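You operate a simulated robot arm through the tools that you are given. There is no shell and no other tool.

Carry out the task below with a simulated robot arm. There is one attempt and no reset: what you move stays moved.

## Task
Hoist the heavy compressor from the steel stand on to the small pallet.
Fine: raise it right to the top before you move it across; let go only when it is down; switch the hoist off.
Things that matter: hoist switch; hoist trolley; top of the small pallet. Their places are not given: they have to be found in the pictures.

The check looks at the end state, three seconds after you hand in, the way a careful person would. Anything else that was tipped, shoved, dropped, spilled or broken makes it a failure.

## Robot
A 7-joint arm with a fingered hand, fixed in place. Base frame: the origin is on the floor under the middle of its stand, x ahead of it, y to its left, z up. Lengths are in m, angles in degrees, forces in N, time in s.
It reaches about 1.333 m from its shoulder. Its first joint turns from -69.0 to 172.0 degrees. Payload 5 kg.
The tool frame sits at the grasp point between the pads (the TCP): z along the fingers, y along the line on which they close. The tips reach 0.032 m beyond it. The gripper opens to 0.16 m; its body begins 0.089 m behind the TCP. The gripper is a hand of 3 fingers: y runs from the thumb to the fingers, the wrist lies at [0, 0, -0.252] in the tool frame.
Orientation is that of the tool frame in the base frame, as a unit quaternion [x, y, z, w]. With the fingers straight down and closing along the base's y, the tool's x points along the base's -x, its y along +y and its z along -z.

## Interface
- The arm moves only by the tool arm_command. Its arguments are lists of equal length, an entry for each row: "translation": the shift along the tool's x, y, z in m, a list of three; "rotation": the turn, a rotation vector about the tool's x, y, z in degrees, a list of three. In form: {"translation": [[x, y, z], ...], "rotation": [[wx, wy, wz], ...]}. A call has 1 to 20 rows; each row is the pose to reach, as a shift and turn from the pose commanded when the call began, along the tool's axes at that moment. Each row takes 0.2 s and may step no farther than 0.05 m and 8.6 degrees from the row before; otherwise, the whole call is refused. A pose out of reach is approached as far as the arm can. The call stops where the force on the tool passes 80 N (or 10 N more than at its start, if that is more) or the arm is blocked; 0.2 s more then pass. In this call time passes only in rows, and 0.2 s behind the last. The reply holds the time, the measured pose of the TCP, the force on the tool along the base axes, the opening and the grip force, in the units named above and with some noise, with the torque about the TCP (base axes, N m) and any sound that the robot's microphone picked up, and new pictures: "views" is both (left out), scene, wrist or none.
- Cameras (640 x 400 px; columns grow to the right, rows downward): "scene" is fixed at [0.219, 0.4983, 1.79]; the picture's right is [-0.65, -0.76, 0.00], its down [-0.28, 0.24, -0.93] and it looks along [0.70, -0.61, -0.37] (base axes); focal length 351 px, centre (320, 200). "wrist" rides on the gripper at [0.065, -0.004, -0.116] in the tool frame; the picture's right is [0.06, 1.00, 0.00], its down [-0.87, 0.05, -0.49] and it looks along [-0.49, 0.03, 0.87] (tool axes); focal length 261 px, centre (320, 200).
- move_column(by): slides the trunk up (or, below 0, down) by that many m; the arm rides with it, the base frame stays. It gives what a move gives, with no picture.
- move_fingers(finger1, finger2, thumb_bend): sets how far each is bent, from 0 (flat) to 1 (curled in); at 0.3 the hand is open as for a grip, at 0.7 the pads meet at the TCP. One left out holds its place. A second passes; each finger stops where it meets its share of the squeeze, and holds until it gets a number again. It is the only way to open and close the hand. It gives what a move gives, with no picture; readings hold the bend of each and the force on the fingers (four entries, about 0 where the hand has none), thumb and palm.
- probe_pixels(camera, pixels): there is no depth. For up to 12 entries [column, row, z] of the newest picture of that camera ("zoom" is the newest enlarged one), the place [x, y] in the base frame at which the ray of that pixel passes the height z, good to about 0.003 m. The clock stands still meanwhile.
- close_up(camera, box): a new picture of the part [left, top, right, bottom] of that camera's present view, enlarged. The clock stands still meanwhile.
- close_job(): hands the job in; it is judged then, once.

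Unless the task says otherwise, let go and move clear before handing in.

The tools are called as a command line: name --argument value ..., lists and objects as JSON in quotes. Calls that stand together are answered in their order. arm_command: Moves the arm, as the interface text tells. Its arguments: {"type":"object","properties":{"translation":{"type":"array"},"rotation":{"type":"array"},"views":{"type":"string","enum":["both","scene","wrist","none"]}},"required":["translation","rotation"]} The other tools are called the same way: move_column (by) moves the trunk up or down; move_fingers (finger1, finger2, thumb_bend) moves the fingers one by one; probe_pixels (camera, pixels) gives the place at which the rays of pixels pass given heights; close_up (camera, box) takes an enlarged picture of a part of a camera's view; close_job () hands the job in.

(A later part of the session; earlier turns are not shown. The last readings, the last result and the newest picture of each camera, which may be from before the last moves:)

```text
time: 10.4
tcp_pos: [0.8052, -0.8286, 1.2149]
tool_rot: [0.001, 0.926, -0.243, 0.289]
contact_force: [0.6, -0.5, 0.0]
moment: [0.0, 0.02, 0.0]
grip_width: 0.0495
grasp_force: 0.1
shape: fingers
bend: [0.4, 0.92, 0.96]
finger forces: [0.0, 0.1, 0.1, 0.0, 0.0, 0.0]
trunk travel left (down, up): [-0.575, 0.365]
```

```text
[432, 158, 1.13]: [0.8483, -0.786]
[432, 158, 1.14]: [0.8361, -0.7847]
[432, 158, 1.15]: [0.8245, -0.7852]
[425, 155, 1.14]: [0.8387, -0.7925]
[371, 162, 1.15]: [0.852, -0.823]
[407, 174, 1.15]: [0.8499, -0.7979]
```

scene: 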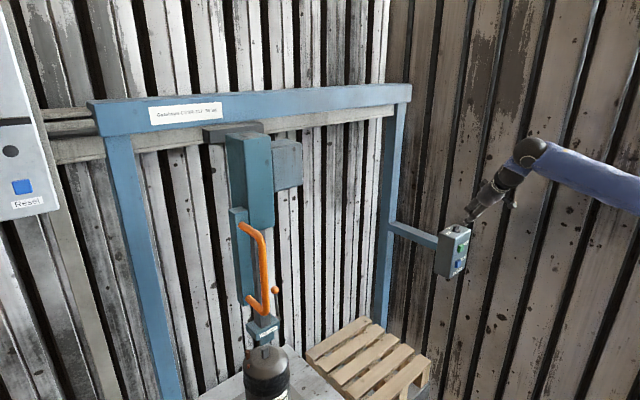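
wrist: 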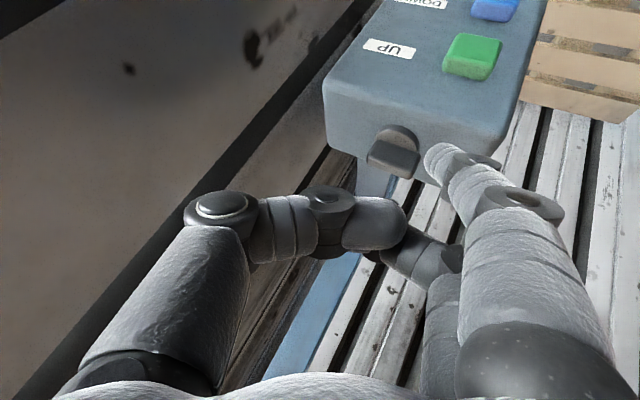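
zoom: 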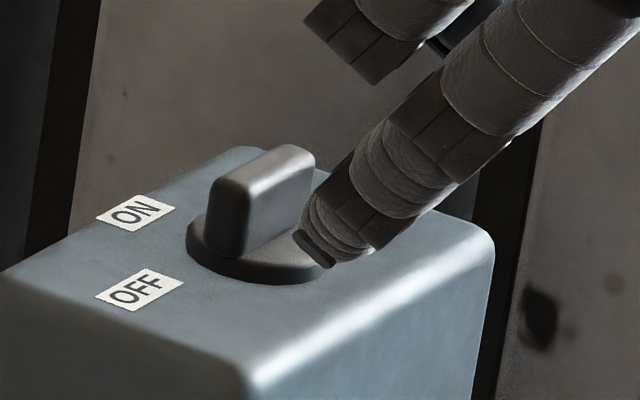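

The tip is near (0.827, -0.788, 1.143) and the bar's near end is at y -0.797, so I need to shift about 14 mm in -y and lower 9 mm. Then I'll sweep the bar end round from OFF towards ON in a small arc.

arm_command --translation '[[0.0076, -0.0085, 0.0122], [-0.0026, -0.006, 0.0181], [-0.0058, -0.003, 0.0187], [-0.0091, 0.0001, 0.0193], [-0.0128, 0.0013, 0.0213], [-0.0166, 0.0025, 0.0233], [-0.0198, 0.0018, 0.0262], [-0.023, 0.001, 0.0292]]' --rotation '[[0, 0, 0], [0, 0, 0], [0, 0, 0], [0, 0, 0], [0, 0, 0], [0, 0, 0], [0, 0, 0], [0, 0, 0]]' --views "wrist"

close_up --camera "scene" --box '[440, 215, 480, 240]'

close_up --camera "wrist" --box '[320, 40, 512, 200]'

```text
time: 12.2
tcp_pos: [0.8414, -0.8391, 1.2054]
tool_rot: [0.0, 0.926, -0.244, 0.289]
contact_force: [-0.5, 1.2, -0.3]
moment: [0.02, 0.05, 0.06]
grip_width: 0.0507
grasp_force: 0.4
shape: fingers
bend: [0.39, 0.92, 0.96]
finger forces: [0.4, 0.0, 0.0, 0.0, 0.0, 0.0]
trunk travel left (down, up): [-0.575, 0.365]
```

wrist: 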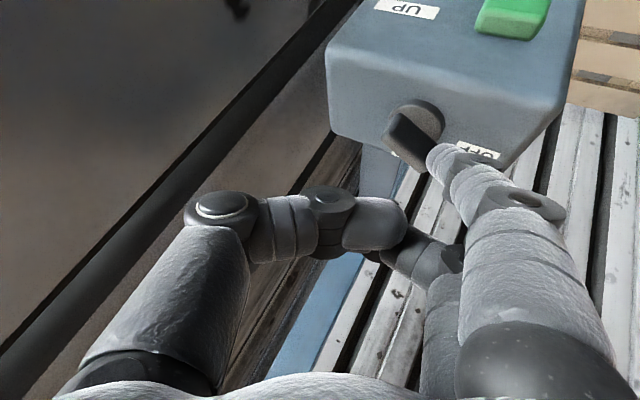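

```text
16.00 times, centred on (460, 228) of scene
```

zoom: 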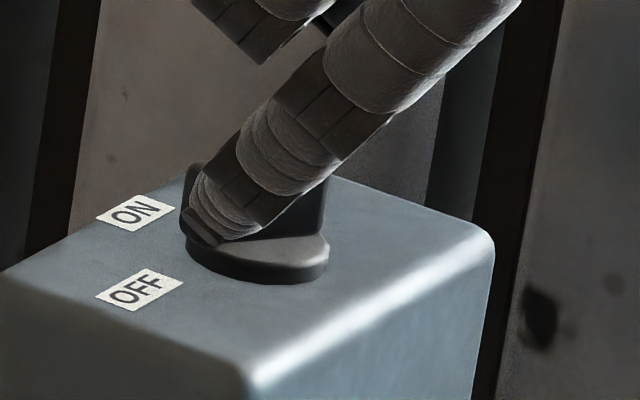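

```text
2.50 times, centred on (416, 120) of wrist
```

zoom: 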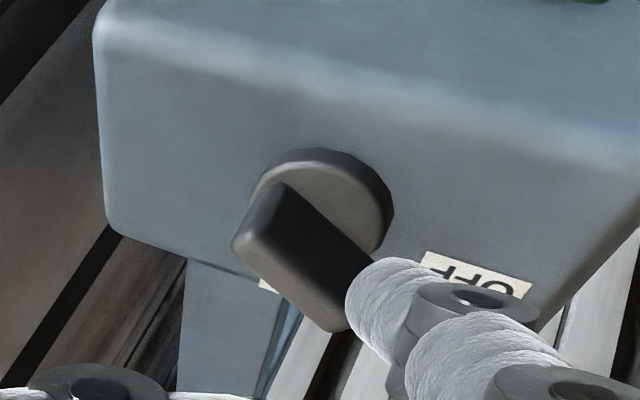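

The knob has begun to turn and the finger force is small, but the bar looks only partly round. I'll probe its top ridge to measure the angle.

probe_pixels --camera "zoom" --pixels '[[248, 243, 1.15], [332, 322, 1.15], [283, 188, 1.127], [372, 262, 1.127], [325, 205, 1.127], [362, 300, 1.14]]'

```text
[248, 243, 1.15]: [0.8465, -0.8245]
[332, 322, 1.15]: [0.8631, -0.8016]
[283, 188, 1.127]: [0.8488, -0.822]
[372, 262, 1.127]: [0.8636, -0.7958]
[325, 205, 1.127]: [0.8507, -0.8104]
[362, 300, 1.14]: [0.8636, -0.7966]
```

The bar is at about 36 degrees from OFF, centred near (0.855, -0.812). I'll fix the fingertip's true place from both cameras before pushing further.

probe_pixels --camera "scene" --pixels '[[452.9, 229.5, 1.13], [452.9, 229.5, 1.14], [452.9, 229.5, 1.15], [454, 231, 1.13]]'

probe_pixels --camera "wrist" --pixels '[[432, 158, 1.13], [432, 158, 1.14], [428, 158, 1.13]]'

```text
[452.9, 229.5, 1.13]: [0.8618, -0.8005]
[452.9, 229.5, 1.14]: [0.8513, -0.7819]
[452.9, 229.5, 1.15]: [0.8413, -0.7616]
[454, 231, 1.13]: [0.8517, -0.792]
```

```text
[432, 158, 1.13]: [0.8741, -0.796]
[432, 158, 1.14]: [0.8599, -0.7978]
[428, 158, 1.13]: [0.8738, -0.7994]
```

The finger presses on the near face close to the bar's end, so the push is good. I'll carry the arc on by about 2 cm, towards +x and curving to -y, and look again.

arm_command --translation '[[-0.0032, 0.0007, 0.002], [-0.0064, 0.0013, 0.004], [-0.0101, 0.0006, 0.0072], [-0.013, -0.0012, 0.0105], [-0.0152, -0.0039, 0.0138]]' --rotation '[[0, 0, 0], [0, 0, 0], [0, 0, 0], [0, 0, 0], [0, 0, 0]]' --views "wrist"

close_up --camera "scene" --box '[440, 215, 480, 240]'

close_up --camera "wrist" --box '[320, 40, 512, 200]'

```text
time: 13.4
tcp_pos: [0.8601, -0.8473, 1.2049]
tool_rot: [0.001, 0.926, -0.244, 0.289]
contact_force: [0.1, 0.2, 0.3]
moment: [0.02, 0.03, -0.02]
grip_width: 0.0498
grasp_force: 0.3
shape: fingers
bend: [0.4, 0.93, 0.96]
finger forces: [0.2, 0.0, 0.0, 0.0, 0.0, 0.0]
trunk travel left (down, up): [-0.575, 0.365]
```

wrist: 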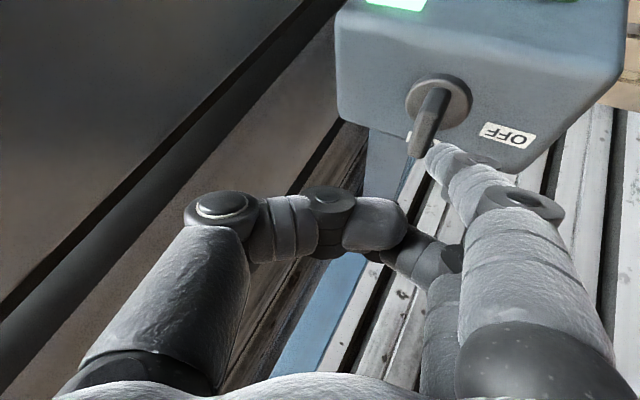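

```text
16.00 times, centred on (460, 228) of scene
```

zoom: 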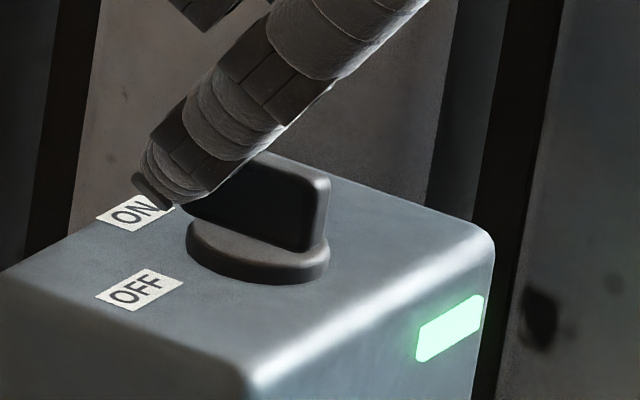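

```text
2.50 times, centred on (416, 120) of wrist
```

zoom: 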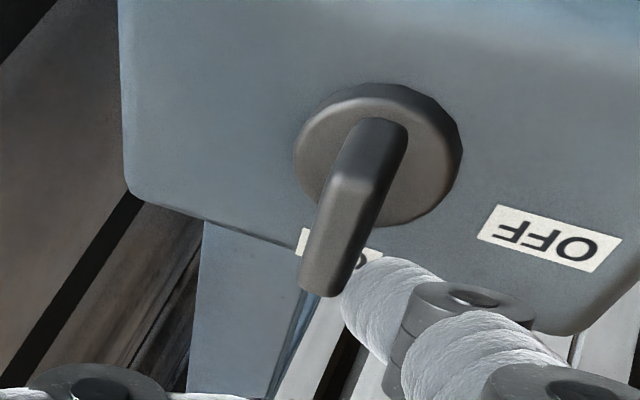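

The wrist and scene views show the bar pointing at ON and a green lamp lit on the front face, so the switch is on. I'll back the finger straight out along its own axis and then look at the jaw and lug alignment.

arm_command --translation '[[0, 0.004, -0.03], [0, 0.008, -0.07], [0, 0.008, -0.11]]' --rotation '[[0, 0, 0], [0, 0, 0], [0, 0, 0]]' --views "both"

close_up --camera "scene" --box '[244, 320, 292, 350]'

close_up --camera "scene" --box '[440, 215, 488, 275]'

```text
time: 14.2
tcp_pos: [0.8046, -0.7932, 1.2656]
tool_rot: [-0.001, 0.929, -0.241, 0.28]
contact_force: [-0.8, -0.7, 7.3]
moment: [0.5, 0.27, 0.15]
grip_width: 0.0497
grasp_force: 0.0
shape: fingers
bend: [0.4, 0.93, 0.96]
finger forces: [0.0, 0.0, 0.0, 0.0, 0.0, 0.0]
trunk travel left (down, up): [-0.575, 0.365]
```

scene: 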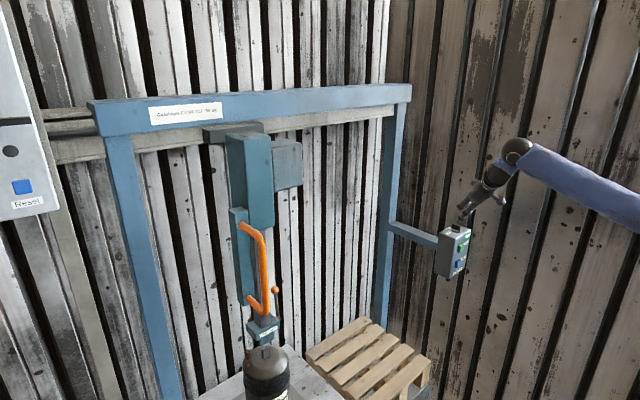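
wrist: 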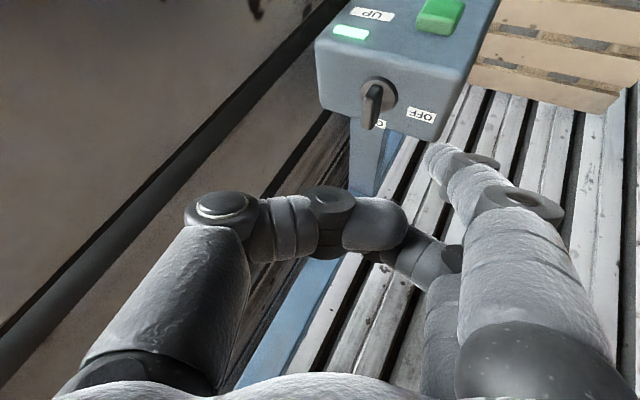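

```text
13.33 times, centred on (268, 335) of scene
```

zoom: 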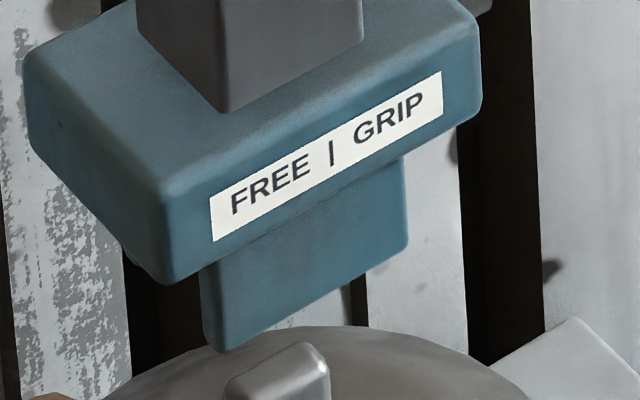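

```text
6.67 times, centred on (464, 245) of scene
```

zoom: 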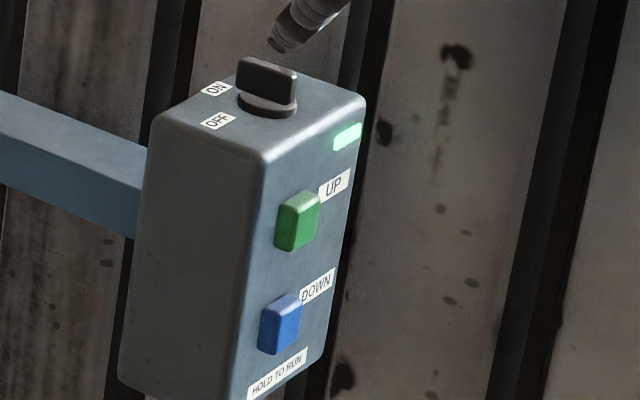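

The lamp is lit and the knob points to ON. I'll probe the jaw plate's lower corners and the lug in the scene picture, to check the alignment across y before lowering the jaw.

probe_pixels --camera "scene" --pixels '[[260.3, 345.5, 0.86], [260.3, 345.5, 0.87], [274.3, 338.8, 0.86], [274.3, 338.8, 0.87], [265.5, 347.5, 0.837], [263.5, 348.8, 0.837], [267.3, 346, 0.837], [256.5, 340.8, 0.9], [280, 328, 0.9], [246.2, 329, 0.92], [268, 319, 0.92], [279, 318, 0.94]]'

arm_command --translation '[[0, 0, 0]]' --rotation '[[0, 0, 0]]' --views "none"

```text
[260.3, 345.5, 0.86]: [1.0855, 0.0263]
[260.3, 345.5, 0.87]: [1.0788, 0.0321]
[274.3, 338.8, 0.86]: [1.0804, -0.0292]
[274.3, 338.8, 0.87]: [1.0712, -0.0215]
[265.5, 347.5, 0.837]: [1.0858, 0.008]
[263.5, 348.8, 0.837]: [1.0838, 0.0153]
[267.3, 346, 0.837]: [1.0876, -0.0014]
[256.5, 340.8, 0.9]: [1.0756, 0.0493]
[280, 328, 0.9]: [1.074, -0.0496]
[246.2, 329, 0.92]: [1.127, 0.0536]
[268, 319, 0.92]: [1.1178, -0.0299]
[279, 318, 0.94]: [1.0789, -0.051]
```

```text
time: 14.6
tcp_pos: [0.8036, -0.7917, 1.2792]
tool_rot: [0.0, 0.927, -0.242, 0.287]
contact_force: [-0.3, 0.2, -0.7]
moment: [0.0, 0.01, -0.02]
grip_width: 0.0497
grasp_force: 0.0
shape: fingers
bend: [0.4, 0.93, 0.96]
finger forces: [0.0, 0.1, 0.0, 0.0, 0.1, 0.0]
trunk travel left (down, up): [-0.575, 0.365]
```

The jaw block triangulates to a centre y of about 0.0105, against the lug's 0.009, so the jaw is lined up. Its plate bottom is near z 0.878, about 4 cm above the lug. Next I'll draw back and tip the hand flatter, so the finger leads straight at the DOWN button.

arm_command --translation '[[0.0375, -0.0063, -0.0241], [0.0749, -0.0126, -0.0482], [0.0952, 0.0036, -0.018], [0.1154, 0.0198, 0.0122], [0.1357, 0.036, 0.0425], [0.1559, 0.0522, 0.0727]]' --rotation '[[0.99, -3.58, 0], [1.98, -7.17, 0], [2.98, -10.75, 0], [3.97, -14.33, 0], [4.96, -17.92, 0], [5.95, -21.5, 0]]' --views "both"

close_up --camera "scene" --box '[435, 215, 515, 275]'

```text
time: 16.2
tcp_pos: [0.697, -0.7983, 1.3655]
tool_rot: [0.024, 0.742, -0.287, 0.606]
contact_force: [1.3, -0.2, 0.1]
moment: [-0.02, -0.02, -0.02]
grip_width: 0.0497
grasp_force: 0.0
shape: fingers
bend: [0.4, 0.93, 0.97]
finger forces: [0.0, 0.1, 0.1, 0.1, 0.0, 0.0]
trunk travel left (down, up): [-0.575, 0.365]
stopped in row 6: the arm was blocked; the commanded pose is now the measured one
```

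scene: 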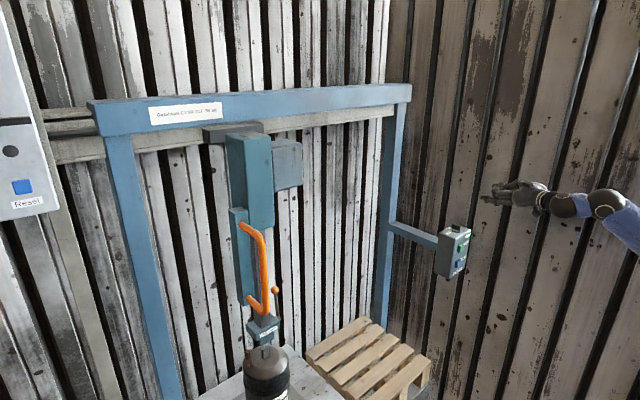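
wrist: 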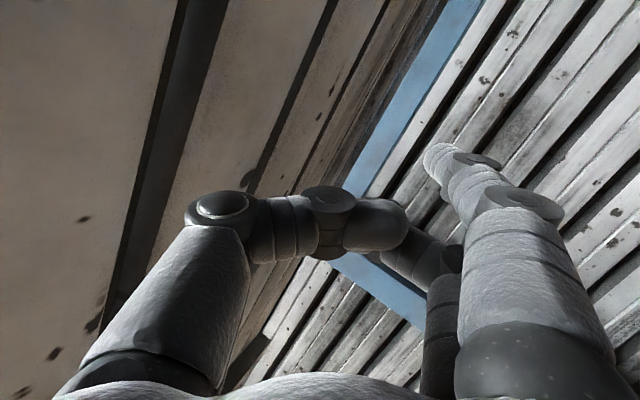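

```text
6.67 times, centred on (475, 245) of scene
```

zoom: 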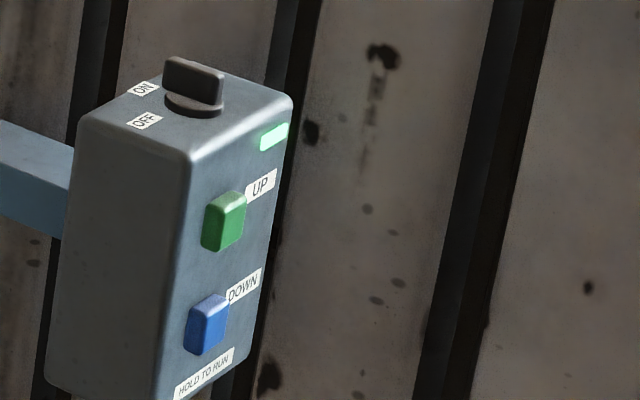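

The arm was blocked in row 6 and ended at (0.697, -0.798, 1.366), turned further than I asked; the tool force is near zero, so the limit is in the arm itself. I'll return to the earlier orientation, moving back towards +y where the wrist has room.

arm_command --translation '[[-0.0016, 0.0348, -0.015], [-0.0032, 0.0696, -0.03], [-0.0048, 0.1044, -0.045], [-0.0063, 0.1391, -0.06], [-0.0079, 0.1739, -0.0749], [-0.0095, 0.2087, -0.0899]]' --rotation '[[-1.82, 6.65, -1.68], [-3.63, 13.3, -3.37], [-5.45, 19.95, -5.05], [-7.27, 26.6, -6.73], [-9.08, 33.25, -8.42], [-10.9, 39.9, -10.1]]' --views "both"

```text
time: 17.8
tcp_pos: [0.7048, -0.5768, 1.1003]
tool_rot: [-0.039, 0.96, -0.239, 0.143]
contact_force: [0.2, 1.0, 1.3]
moment: [-0.02, 0.01, 0.02]
grip_width: 0.05
grasp_force: 0.1
shape: fingers
bend: [0.4, 0.93, 0.97]
finger forces: [0.1, 0.1, 0.0, 0.1, 0.0, 0.0]
out of reach, approached as far as the arm can: row 3, 4, 5
trunk travel left (down, up): [-0.575, 0.365]
stopped in row 6: the arm was blocked; the commanded pose is now the measured one
```

scene: 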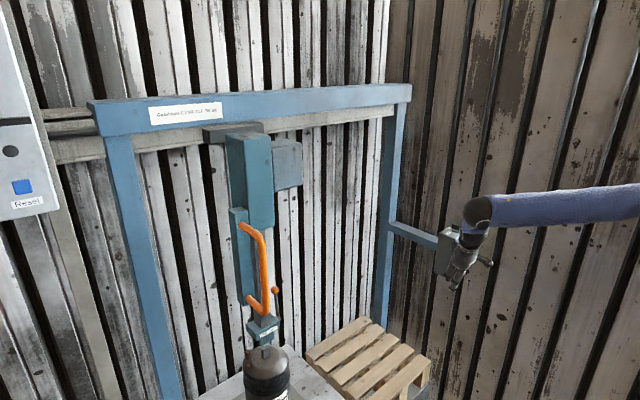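
wrist: 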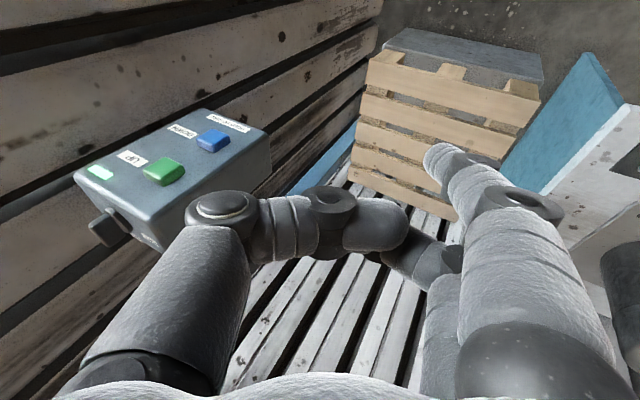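

The arm is back on its earlier side, with the TCP at (0.705, -0.577, 1.100), lagging the command somewhat. The thumb lies on the -y side, so pressing with it keeps the wrist in its comfortable range. I'll open the thumb first and then curl finger1.

move_fingers --thumb_bend 0.4

move_fingers --finger1 1.0 --finger2 1.0

arm_command --translation '[[0, 0, 0]]' --rotation '[[0, 0, 0]]' --views "both"

close_up --camera "scene" --box '[430, 180, 510, 310]'

```text
time: 18.8
tcp_pos: [0.7051, -0.5762, 1.1008]
tool_rot: [-0.038, 0.96, -0.239, 0.142]
contact_force: [0.4, 0.8, -0.3]
moment: [-0.04, 0.0, 0.04]
grip_width: 0.0661
grasp_force: 0.1
shape: fingers
bend: [0.4, 0.81, 0.93]
finger forces: [0.0, 0.1, 0.0, 0.0, 0.0, 0.0]
trunk travel left (down, up): [-0.575, 0.365]
```

```text
time: 19.8
tcp_pos: [0.7045, -0.5772, 1.1006]
tool_rot: [-0.04, 0.96, -0.238, 0.142]
contact_force: [0.9, -0.1, -1.4]
moment: [-0.03, 0.01, 0.05]
grip_width: 0.0088
grasp_force: 0.1
shape: fingers
bend: [0.83, 0.82, 0.93]
finger forces: [0.1, 0.1, 0.1, 0.0, 0.1, 0.1]
trunk travel left (down, up): [-0.575, 0.365]
```

```text
time: 20.2
tcp_pos: [0.7054, -0.5769, 1.1009]
tool_rot: [-0.039, 0.96, -0.24, 0.142]
contact_force: [0.3, 0.1, -0.1]
moment: [0.02, -0.01, 0.01]
grip_width: 0.009
grasp_force: 0.1
shape: fingers
bend: [0.83, 0.82, 0.93]
finger forces: [0.1, 0.0, 0.0, 0.0, 0.0, 0.0]
trunk travel left (down, up): [-0.575, 0.365]
```

scene: 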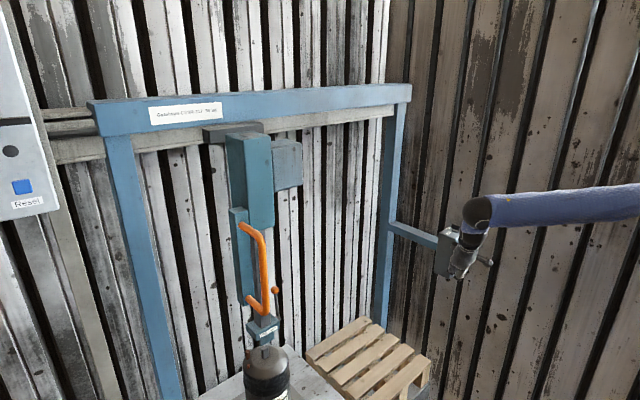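
wrist: 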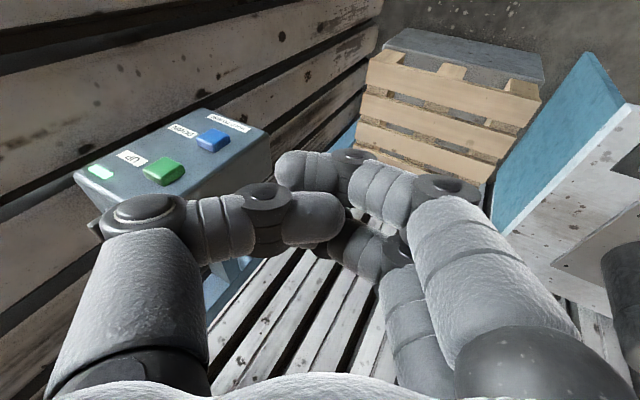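

```text
3.08 times, centred on (470, 245) of scene
```

zoom: 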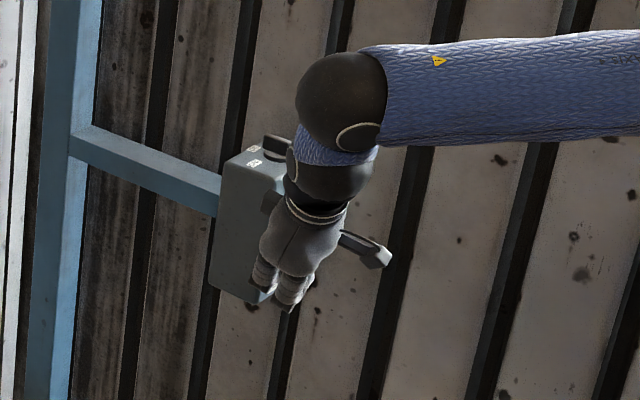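

The bends read [0.83, 0.82, 0.93], so the thumb stayed trapped under the curled fingers. I'll open the fingers, free the thumb to 0.4, and then curl the fingers again.

move_fingers --finger1 0.3 --finger2 0.3

move_fingers --thumb_bend 0.3

move_fingers --finger1 1.0 --finger2 1.0

arm_command --translation '[[0, 0, 0]]' --rotation '[[0, 0, 0]]' --views "both"

```text
time: 21.2
tcp_pos: [0.7042, -0.5765, 1.1017]
tool_rot: [-0.04, 0.96, -0.238, 0.142]
contact_force: [0.0, 0.3, -0.5]
moment: [0.02, -0.01, -0.01]
grip_width: 0.1479
grasp_force: 0.1
shape: fingers
bend: [0.3, 0.3, 0.4]
finger forces: [0.0, 0.1, 0.0, 0.0, 0.0, 0.0]
trunk travel left (down, up): [-0.575, 0.365]
```

```text
time: 22.2
tcp_pos: [0.7056, -0.577, 1.1006]
tool_rot: [-0.04, 0.96, -0.238, 0.143]
contact_force: [-0.2, -0.2, -0.2]
moment: [-0.01, 0.0, 0.01]
grip_width: 0.1673
grasp_force: 0.1
shape: fingers
bend: [0.3, 0.3, 0.3]
finger forces: [0.1, 0.1, 0.0, 0.0, 0.0, 0.0]
trunk travel left (down, up): [-0.575, 0.365]
```

```text
time: 23.2
tcp_pos: [0.7055, -0.5772, 1.1009]
tool_rot: [-0.039, 0.96, -0.238, 0.142]
contact_force: [-0.2, 0.4, 0.9]
moment: [0.02, 0.01, -0.02]
grip_width: 0.0742
grasp_force: 0.0
shape: fingers
bend: [1.0, 1.0, 0.3]
finger forces: [0.1, 0.0, 0.1, 0.1, 0.0, 0.0]
trunk travel left (down, up): [-0.575, 0.365]
```

```text
time: 23.6
tcp_pos: [0.7054, -0.5766, 1.1008]
tool_rot: [-0.039, 0.96, -0.238, 0.142]
contact_force: [0.3, 0.2, -0.3]
moment: [0.01, -0.02, -0.04]
grip_width: 0.0744
grasp_force: 0.2
shape: fingers
bend: [1.0, 1.0, 0.3]
finger forces: [0.0, 0.0, 0.0, 0.0, 0.1, 0.1]
trunk travel left (down, up): [-0.575, 0.365]
```

scene: 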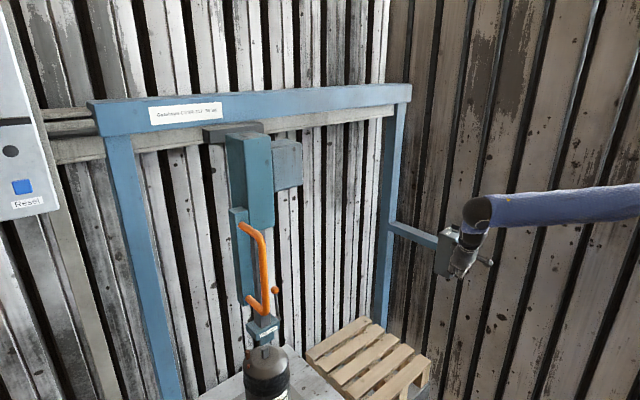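
wrist: 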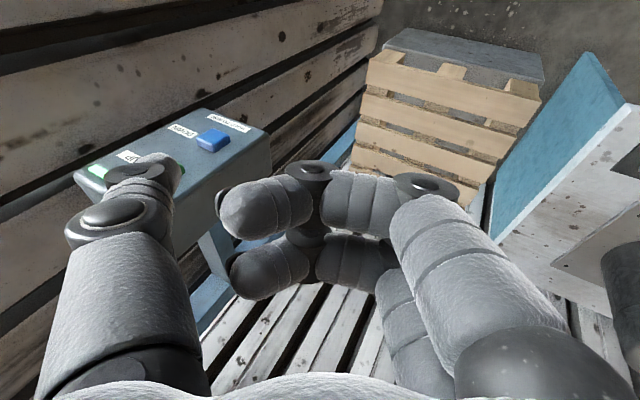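

Now the thumb stands out alone, with its tip near (165,165) in the wrist view, and both fingers are curled. I'll bring the thumb tip to a point about 4 cm in front of the DOWN button, turning the hand slightly flatter on the way.

arm_command --translation '[[-0.0015, -0.0082, 0.0334], [-0.003, -0.0164, 0.0668], [-0.0044, -0.0247, 0.1003], [-0.0059, -0.0329, 0.1337], [-0.0074, -0.0411, 0.1671]]' --rotation '[[0.51, -3.14, 1.63], [1.03, -6.28, 3.26], [1.54, -9.42, 4.89], [2.06, -12.56, 6.52], [2.57, -15.7, 8.15]]' --views "both"

close_up --camera "scene" --box '[425, 200, 505, 310]'

```text
time: 24.8
tcp_pos: [0.7633, -0.6877, 0.9801]
tool_rot: [0.002, 0.926, -0.242, 0.289]
contact_force: [0.5, -1.1, -0.1]
moment: [0.06, 0.02, -0.02]
grip_width: 0.074
grasp_force: 0.0
shape: fingers
bend: [1.0, 1.0, 0.3]
finger forces: [0.0, 0.1, 0.0, 0.1, 0.0, 0.1]
trunk travel left (down, up): [-0.575, 0.365]
```

scene: 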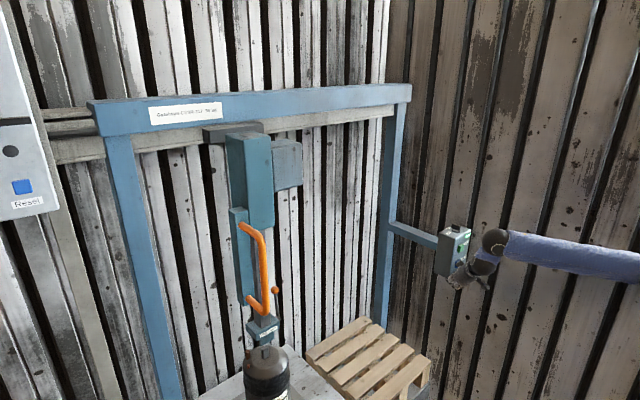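
wrist: 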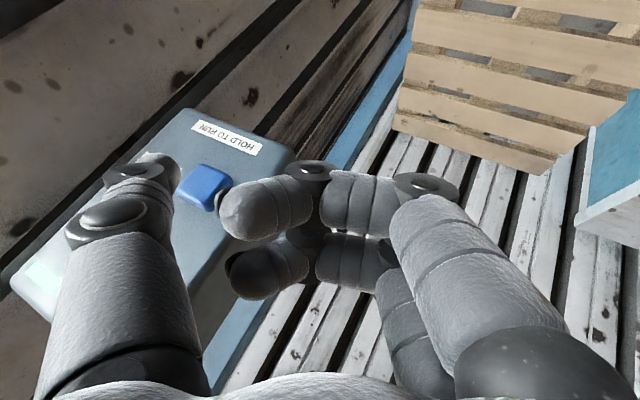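

```text
3.64 times, centred on (465, 255) of scene
```

zoom: 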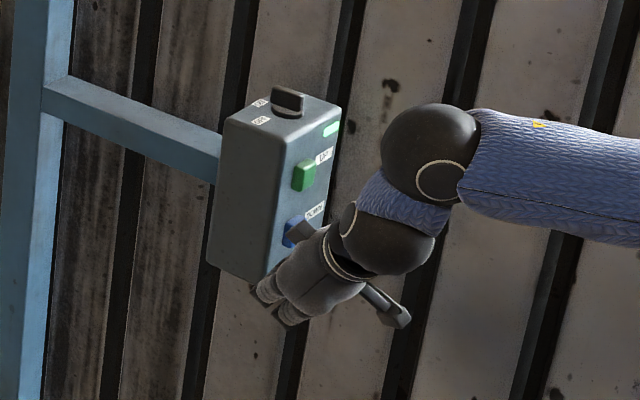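

The pose was reached exactly, and the blue DOWN button shows at (203,186), just right of the thumb tip. I'll probe the button from this near view to set the press point.

probe_pixels --camera "wrist" --pixels '[[203, 184, 0.988], [203, 184, 0.978], [203, 184, 0.998], [165, 160, 0.995], [165, 160, 1.005], [165, 160, 0.985], [290, 160, 0.93], [187, 109, 0.93], [258, 153, 0.95]]'

close_up --camera "wrist" --box '[100, 100, 300, 260]'

```text
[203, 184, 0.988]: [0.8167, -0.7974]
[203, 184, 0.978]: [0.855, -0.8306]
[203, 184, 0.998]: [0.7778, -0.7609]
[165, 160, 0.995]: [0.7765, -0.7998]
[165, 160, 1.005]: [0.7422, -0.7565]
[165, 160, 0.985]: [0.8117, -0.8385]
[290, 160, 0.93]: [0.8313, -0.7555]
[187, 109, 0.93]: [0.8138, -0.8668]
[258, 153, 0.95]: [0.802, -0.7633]
```

```text
2.50 times, centred on (200, 180) of wrist
```

zoom: 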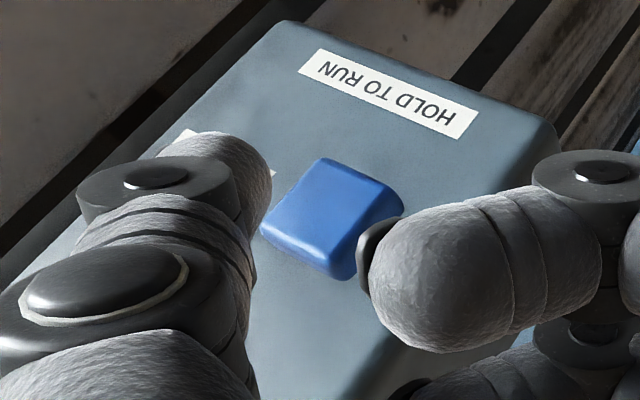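

The button centre is at about (0.808, -0.79, 0.99) and the thumb tip is at about (0.772, -0.795, 0.995). I'll centre it and creep to just touching.

arm_command --translation '[[-0.0115, 0.005, 0.009], [-0.0229, 0.0099, 0.0179], [-0.0254, 0.0104, 0.0195]]' --rotation '[[0, 0, 0], [0, 0, 0], [0, 0, 0]]' --views "wrist"

close_up --camera "wrist" --box '[100, 100, 300, 260]'

close_up --camera "scene" --box '[430, 230, 490, 290]'

```text
time: 25.6
tcp_pos: [0.7947, -0.6827, 0.9767]
tool_rot: [0.0, 0.926, -0.242, 0.289]
contact_force: [-0.3, 1.1, -0.4]
moment: [0.01, 0.0, -0.01]
grip_width: 0.0741
grasp_force: 0.0
shape: fingers
bend: [1.0, 1.0, 0.3]
finger forces: [0.0, 0.1, 0.1, 0.0, 0.1, 0.1]
trunk travel left (down, up): [-0.575, 0.365]
```

wrist: 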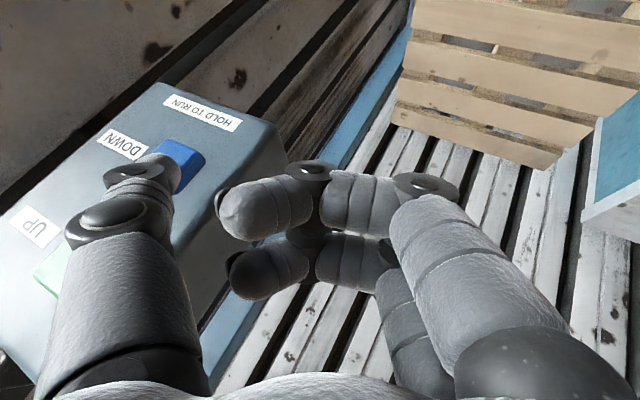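

```text
2.50 times, centred on (200, 180) of wrist
```

zoom: 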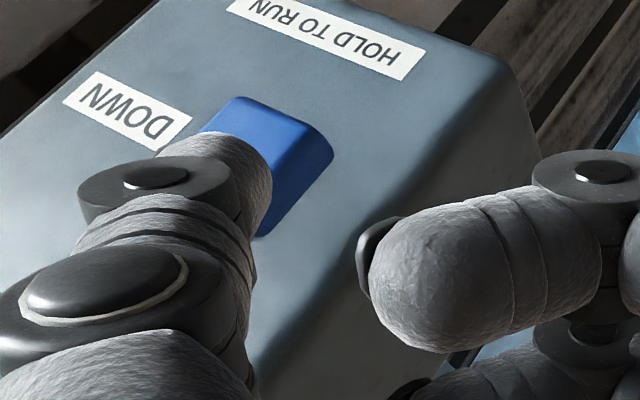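

```text
6.67 times, centred on (460, 260) of scene
```

zoom: 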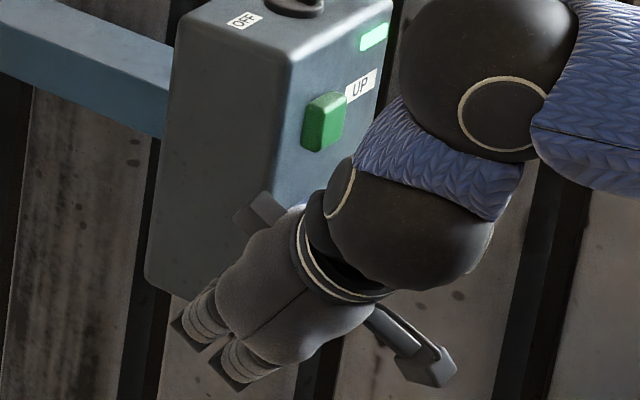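

The thumb tip now covers the DOWN button with no force yet. I'll press in +x in small steps and watch the force and the scene.

arm_command --translation '[[-0.0042, 0.0007, 0.0027], [-0.0083, 0.0014, 0.0054], [-0.0117, 0.002, 0.0075]]' --rotation '[[0, 0, 0], [0, 0, 0], [0, 0, 0]]' --views "scene"

close_up --camera "scene" --box '[225, 280, 305, 360]'

close_up --camera "wrist" --box '[100, 100, 300, 260]'

```text
time: 26.4
tcp_pos: [0.8067, -0.6837, 0.9776]
tool_rot: [0.0, 0.927, -0.242, 0.288]
contact_force: [-16.8, 4.7, -3.7]
moment: [0.16, -0.43, -1.46]
grip_width: 0.0744
grasp_force: 8.6
shape: fingers
bend: [1.0, 1.0, 0.3]
finger forces: [0.0, 0.0, 0.0, 0.0, 16.9, 0.1]
trunk travel left (down, up): [-0.575, 0.365]
heard: click
```

scene: 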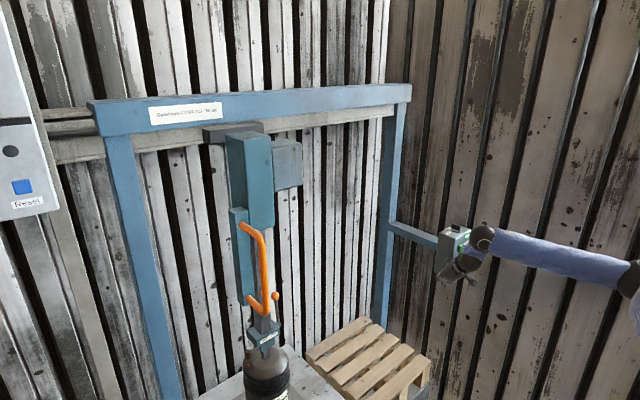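

```text
5.00 times, centred on (265, 320) of scene
```

zoom: 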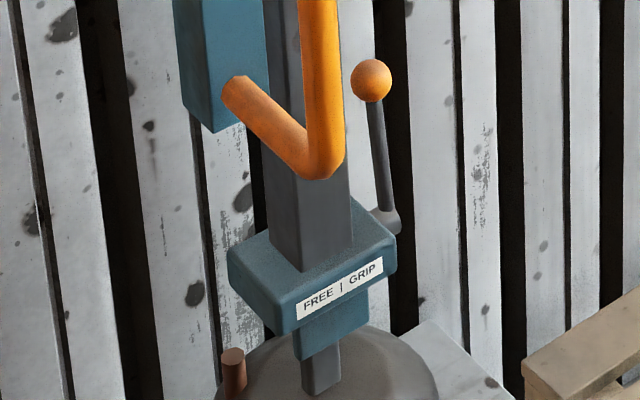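

```text
2.50 times, centred on (200, 180) of wrist
```

zoom: 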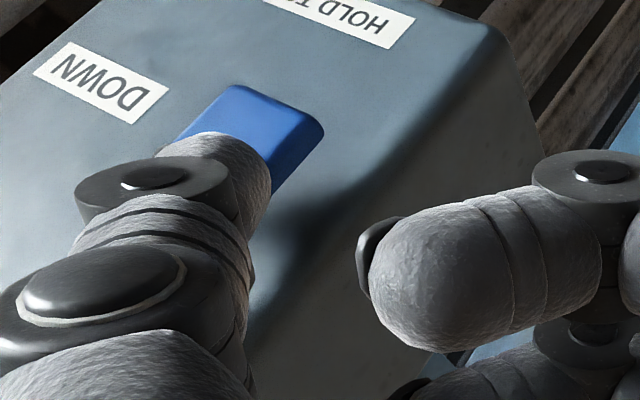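

A click was heard at about 17 N on the thumb, and the jaw has already come down to the top of the lug, so the hoist moves at roughly 0.1 m/s. I'll release now to measure where it stops before nudging further.

arm_command --translation '[[0.0125, -0.0021, -0.008]]' --rotation '[[0, 0, 0]]' --views "scene"

close_up --camera "scene" --box '[241, 325, 289, 355]'

close_up --camera "scene" --box '[225, 280, 305, 360]'

```text
time: 26.8
tcp_pos: [0.7941, -0.6816, 0.9792]
tool_rot: [0.0, 0.926, -0.242, 0.289]
contact_force: [-0.3, 0.4, -0.1]
moment: [-0.03, 0.01, -0.01]
grip_width: 0.0745
grasp_force: 0.2
shape: fingers
bend: [1.0, 1.0, 0.3]
finger forces: [0.1, 0.0, 0.0, 0.0, 0.0, 0.0]
trunk travel left (down, up): [-0.575, 0.365]
```

scene: 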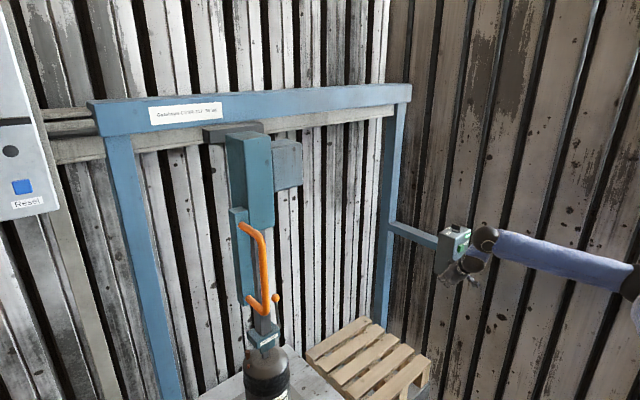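

```text
13.33 times, centred on (265, 340) of scene
```

zoom: 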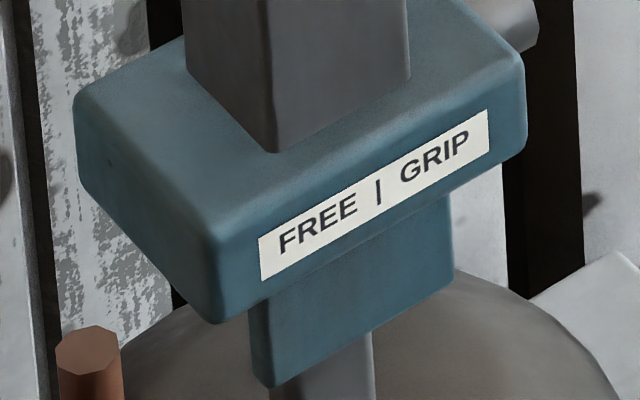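

```text
5.00 times, centred on (265, 320) of scene
```

zoom: 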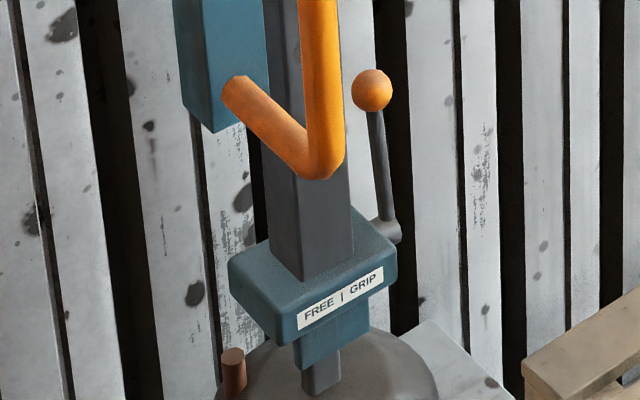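

After release the jaw stopped with its plate bottom at about z 0.845, just at the lug top. I'll give another press of about the same length, to bring it some 3 cm further down over the lug.

arm_command --translation '[[-0.0042, 0.0007, 0.0027], [-0.0083, 0.0014, 0.0054], [-0.0117, 0.002, 0.0075], [0.0008, -0.0001, -0.0005]]' --rotation '[[0, 0, 0], [0, 0, 0], [0, 0, 0], [0, 0, 0]]' --views "scene"

close_up --camera "scene" --box '[241, 325, 289, 355]'

```text
time: 27.8
tcp_pos: [0.7931, -0.6826, 0.9772]
tool_rot: [0.0, 0.926, -0.241, 0.29]
contact_force: [0.0, -0.6, -0.3]
moment: [-0.04, -0.02, 0.04]
grip_width: 0.0744
grasp_force: 0.1
shape: fingers
bend: [1.0, 1.0, 0.3]
finger forces: [0.1, 0.1, 0.0, 0.1, 0.0, 0.0]
trunk travel left (down, up): [-0.575, 0.365]
heard: click
```

scene: 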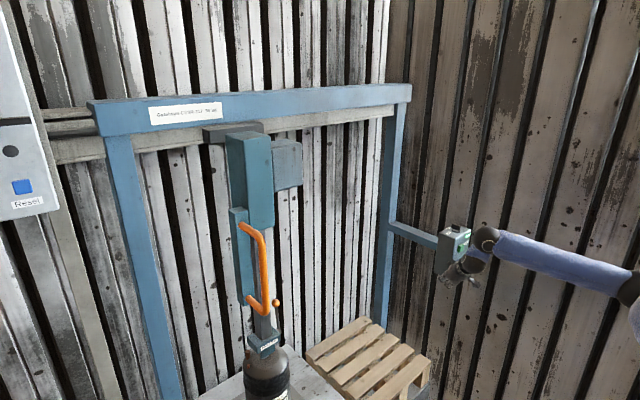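

```text
13.33 times, centred on (265, 340) of scene
```

zoom: 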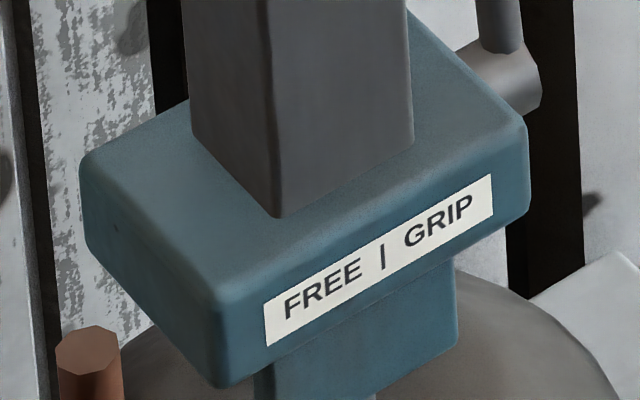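

The jaw came down another 2 cm or so, its plate bottom now near z 0.825. I'll repeat the same short press once more.

arm_command --translation '[[-0.0042, 0.0007, 0.0027], [-0.0083, 0.0014, 0.0054], [-0.0117, 0.002, 0.0075], [0.0008, -0.0001, -0.0005]]' --rotation '[[0, 0, 0], [0, 0, 0], [0, 0, 0], [0, 0, 0]]' --views "scene"

close_up --camera "scene" --box '[241, 330, 289, 360]'

```text
time: 28.8
tcp_pos: [0.7931, -0.6813, 0.9761]
tool_rot: [-0.001, 0.926, -0.241, 0.289]
contact_force: [-0.6, 0.4, -0.4]
moment: [0.0, 0.0, 0.04]
grip_width: 0.0744
grasp_force: 0.0
shape: fingers
bend: [1.0, 1.0, 0.3]
finger forces: [0.1, 0.1, 0.0, 0.1, 0.1, 0.0]
trunk travel left (down, up): [-0.575, 0.365]
heard: click
```

scene: 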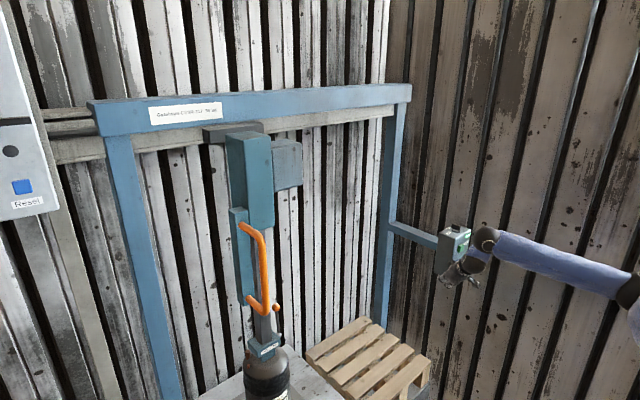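

```text
13.33 times, centred on (265, 345) of scene
```

zoom: 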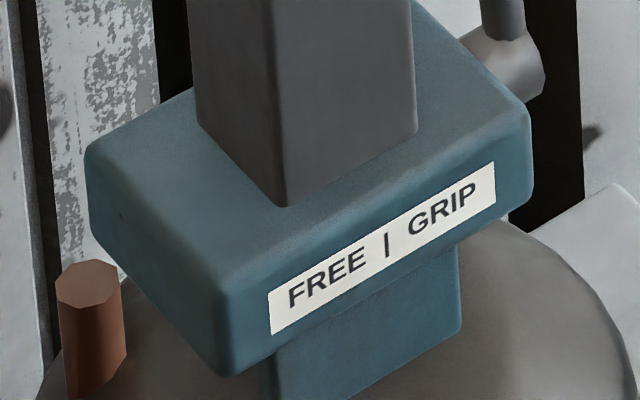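

Another 1.6 cm or so. I'll look at the bottom of the jaw plate against the compressor's top to judge how deep it sits.

close_up --camera "scene" --box '[245, 345, 285, 370]'

close_up --camera "scene" --box '[225, 270, 305, 400]'

```text
16.00 times, centred on (265, 358) of scene
```

zoom: 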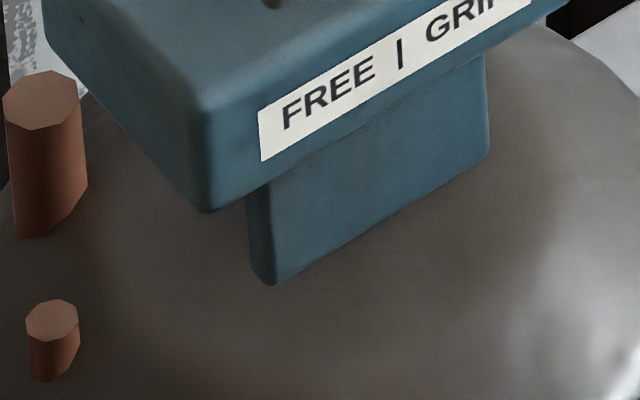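

```text
3.08 times, centred on (265, 335) of scene
```

zoom: 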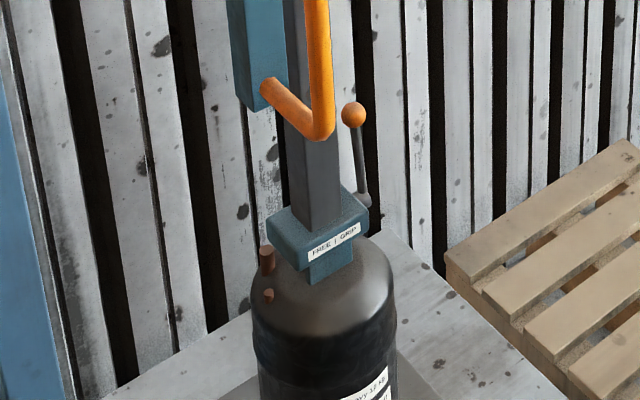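

The plate bottom now sits almost on the compressor's top, about 3 cm down over the lug, so the jaw is engaged. The lever leans away towards +x, so I expect to pull it towards -x for GRIP. I'll back off from the switch box first.

arm_command --translation '[[-0.0036, 0.0078, -0.0424], [-0.0072, 0.0156, -0.0848], [-0.0109, 0.0235, -0.1271], [-0.0145, 0.0313, -0.1695], [-0.0181, 0.0391, -0.2119]]' --rotation '[[0, 0, 0], [0, 0, 0], [0, 0, 0], [0, 0, 0], [0, 0, 0]]' --views "scene"

```text
time: 30.2
tcp_pos: [0.6412, -0.5519, 0.9158]
tool_rot: [-0.041, 0.962, -0.238, 0.129]
contact_force: [-0.1, 0.2, 0.4]
moment: [0.0, -0.01, -0.01]
grip_width: 0.0745
grasp_force: 0.1
shape: fingers
bend: [1.0, 1.0, 0.3]
finger forces: [0.1, 0.1, 0.0, 0.0, 0.1, 0.1]
trunk travel left (down, up): [-0.575, 0.365]
stopped in row 5: the arm was blocked; the commanded pose is now the measured one
```

scene: 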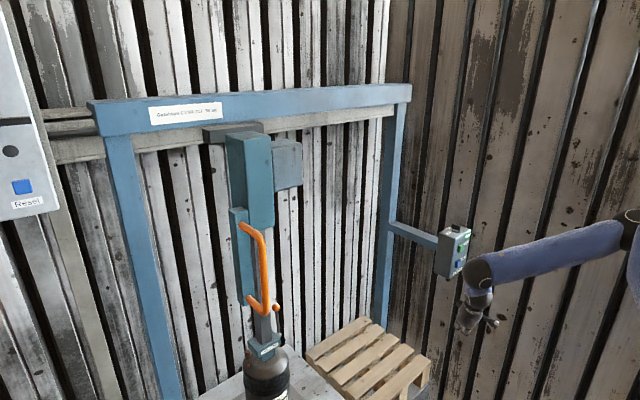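

The arm was blocked again by its own limits near this close-in wrist place, and no outside contact shows. I'll go outward and towards +y, away from that region, and then roll the hand so the thumb can hook behind the lever ball.

arm_command --translation '[[-0.0192, 0.0224, -0.0251], [-0.0383, 0.0448, -0.0502], [-0.0575, 0.0673, -0.0753], [-0.0767, 0.0897, -0.1004], [-0.0959, 0.1121, -0.1255], [-0.115, 0.1345, -0.1506], [-0.1342, 0.157, -0.1757], [-0.1534, 0.1794, -0.2008], [-0.1725, 0.2018, -0.2259], [-0.1917, 0.2242, -0.251], [-0.2109, 0.2466, -0.2761], [-0.2301, 0.2691, -0.3012], [-0.2492, 0.2915, -0.3263], [-0.2684, 0.3139, -0.3514]]' --rotation '[[0, 0, 0], [0, 0, 0], [0, 0, 0], [0.36, -3.65, -6.49], [0.73, -7.29, -12.98], [1.09, -10.94, -19.47], [1.45, -14.58, -25.96], [1.82, -18.23, -32.45], [2.18, -21.87, -38.95], [2.55, -25.52, -45.44], [2.91, -29.16, -51.93], [3.27, -32.81, -58.42], [3.64, -36.45, -64.91], [4.0, -40.1, -71.4]]' --views "both"

```text
time: 33.2
tcp_pos: [0.8026, -0.0811, 1.1312]
tool_rot: [-0.653, 0.653, -0.271, 0.271]
contact_force: [0.0, 0.1, 0.6]
moment: [0.0, 0.0, -0.02]
grip_width: 0.0745
grasp_force: 0.1
shape: fingers
bend: [1.0, 1.0, 0.3]
finger forces: [0.0, 0.0, 0.1, 0.1, 0.0, 0.0]
trunk travel left (down, up): [-0.575, 0.365]
```

scene: 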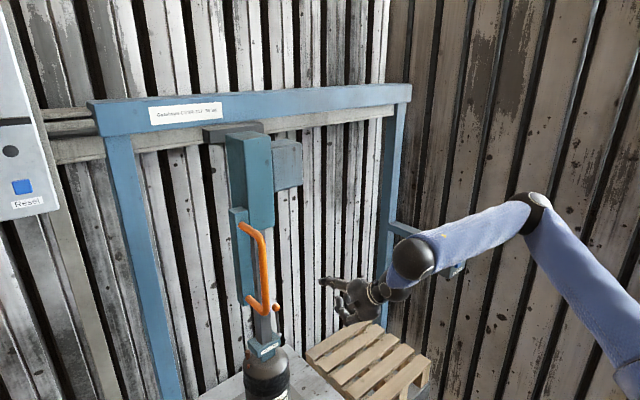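
wrist: 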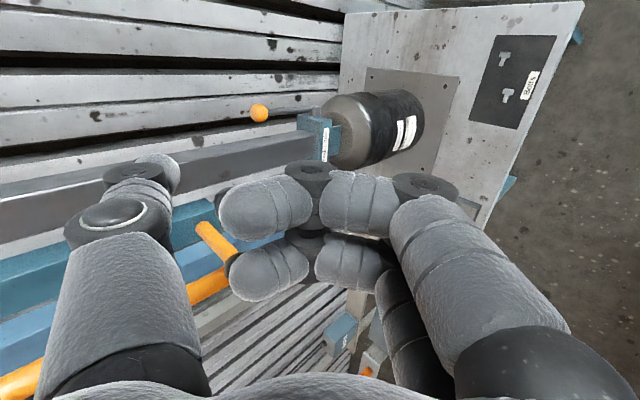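

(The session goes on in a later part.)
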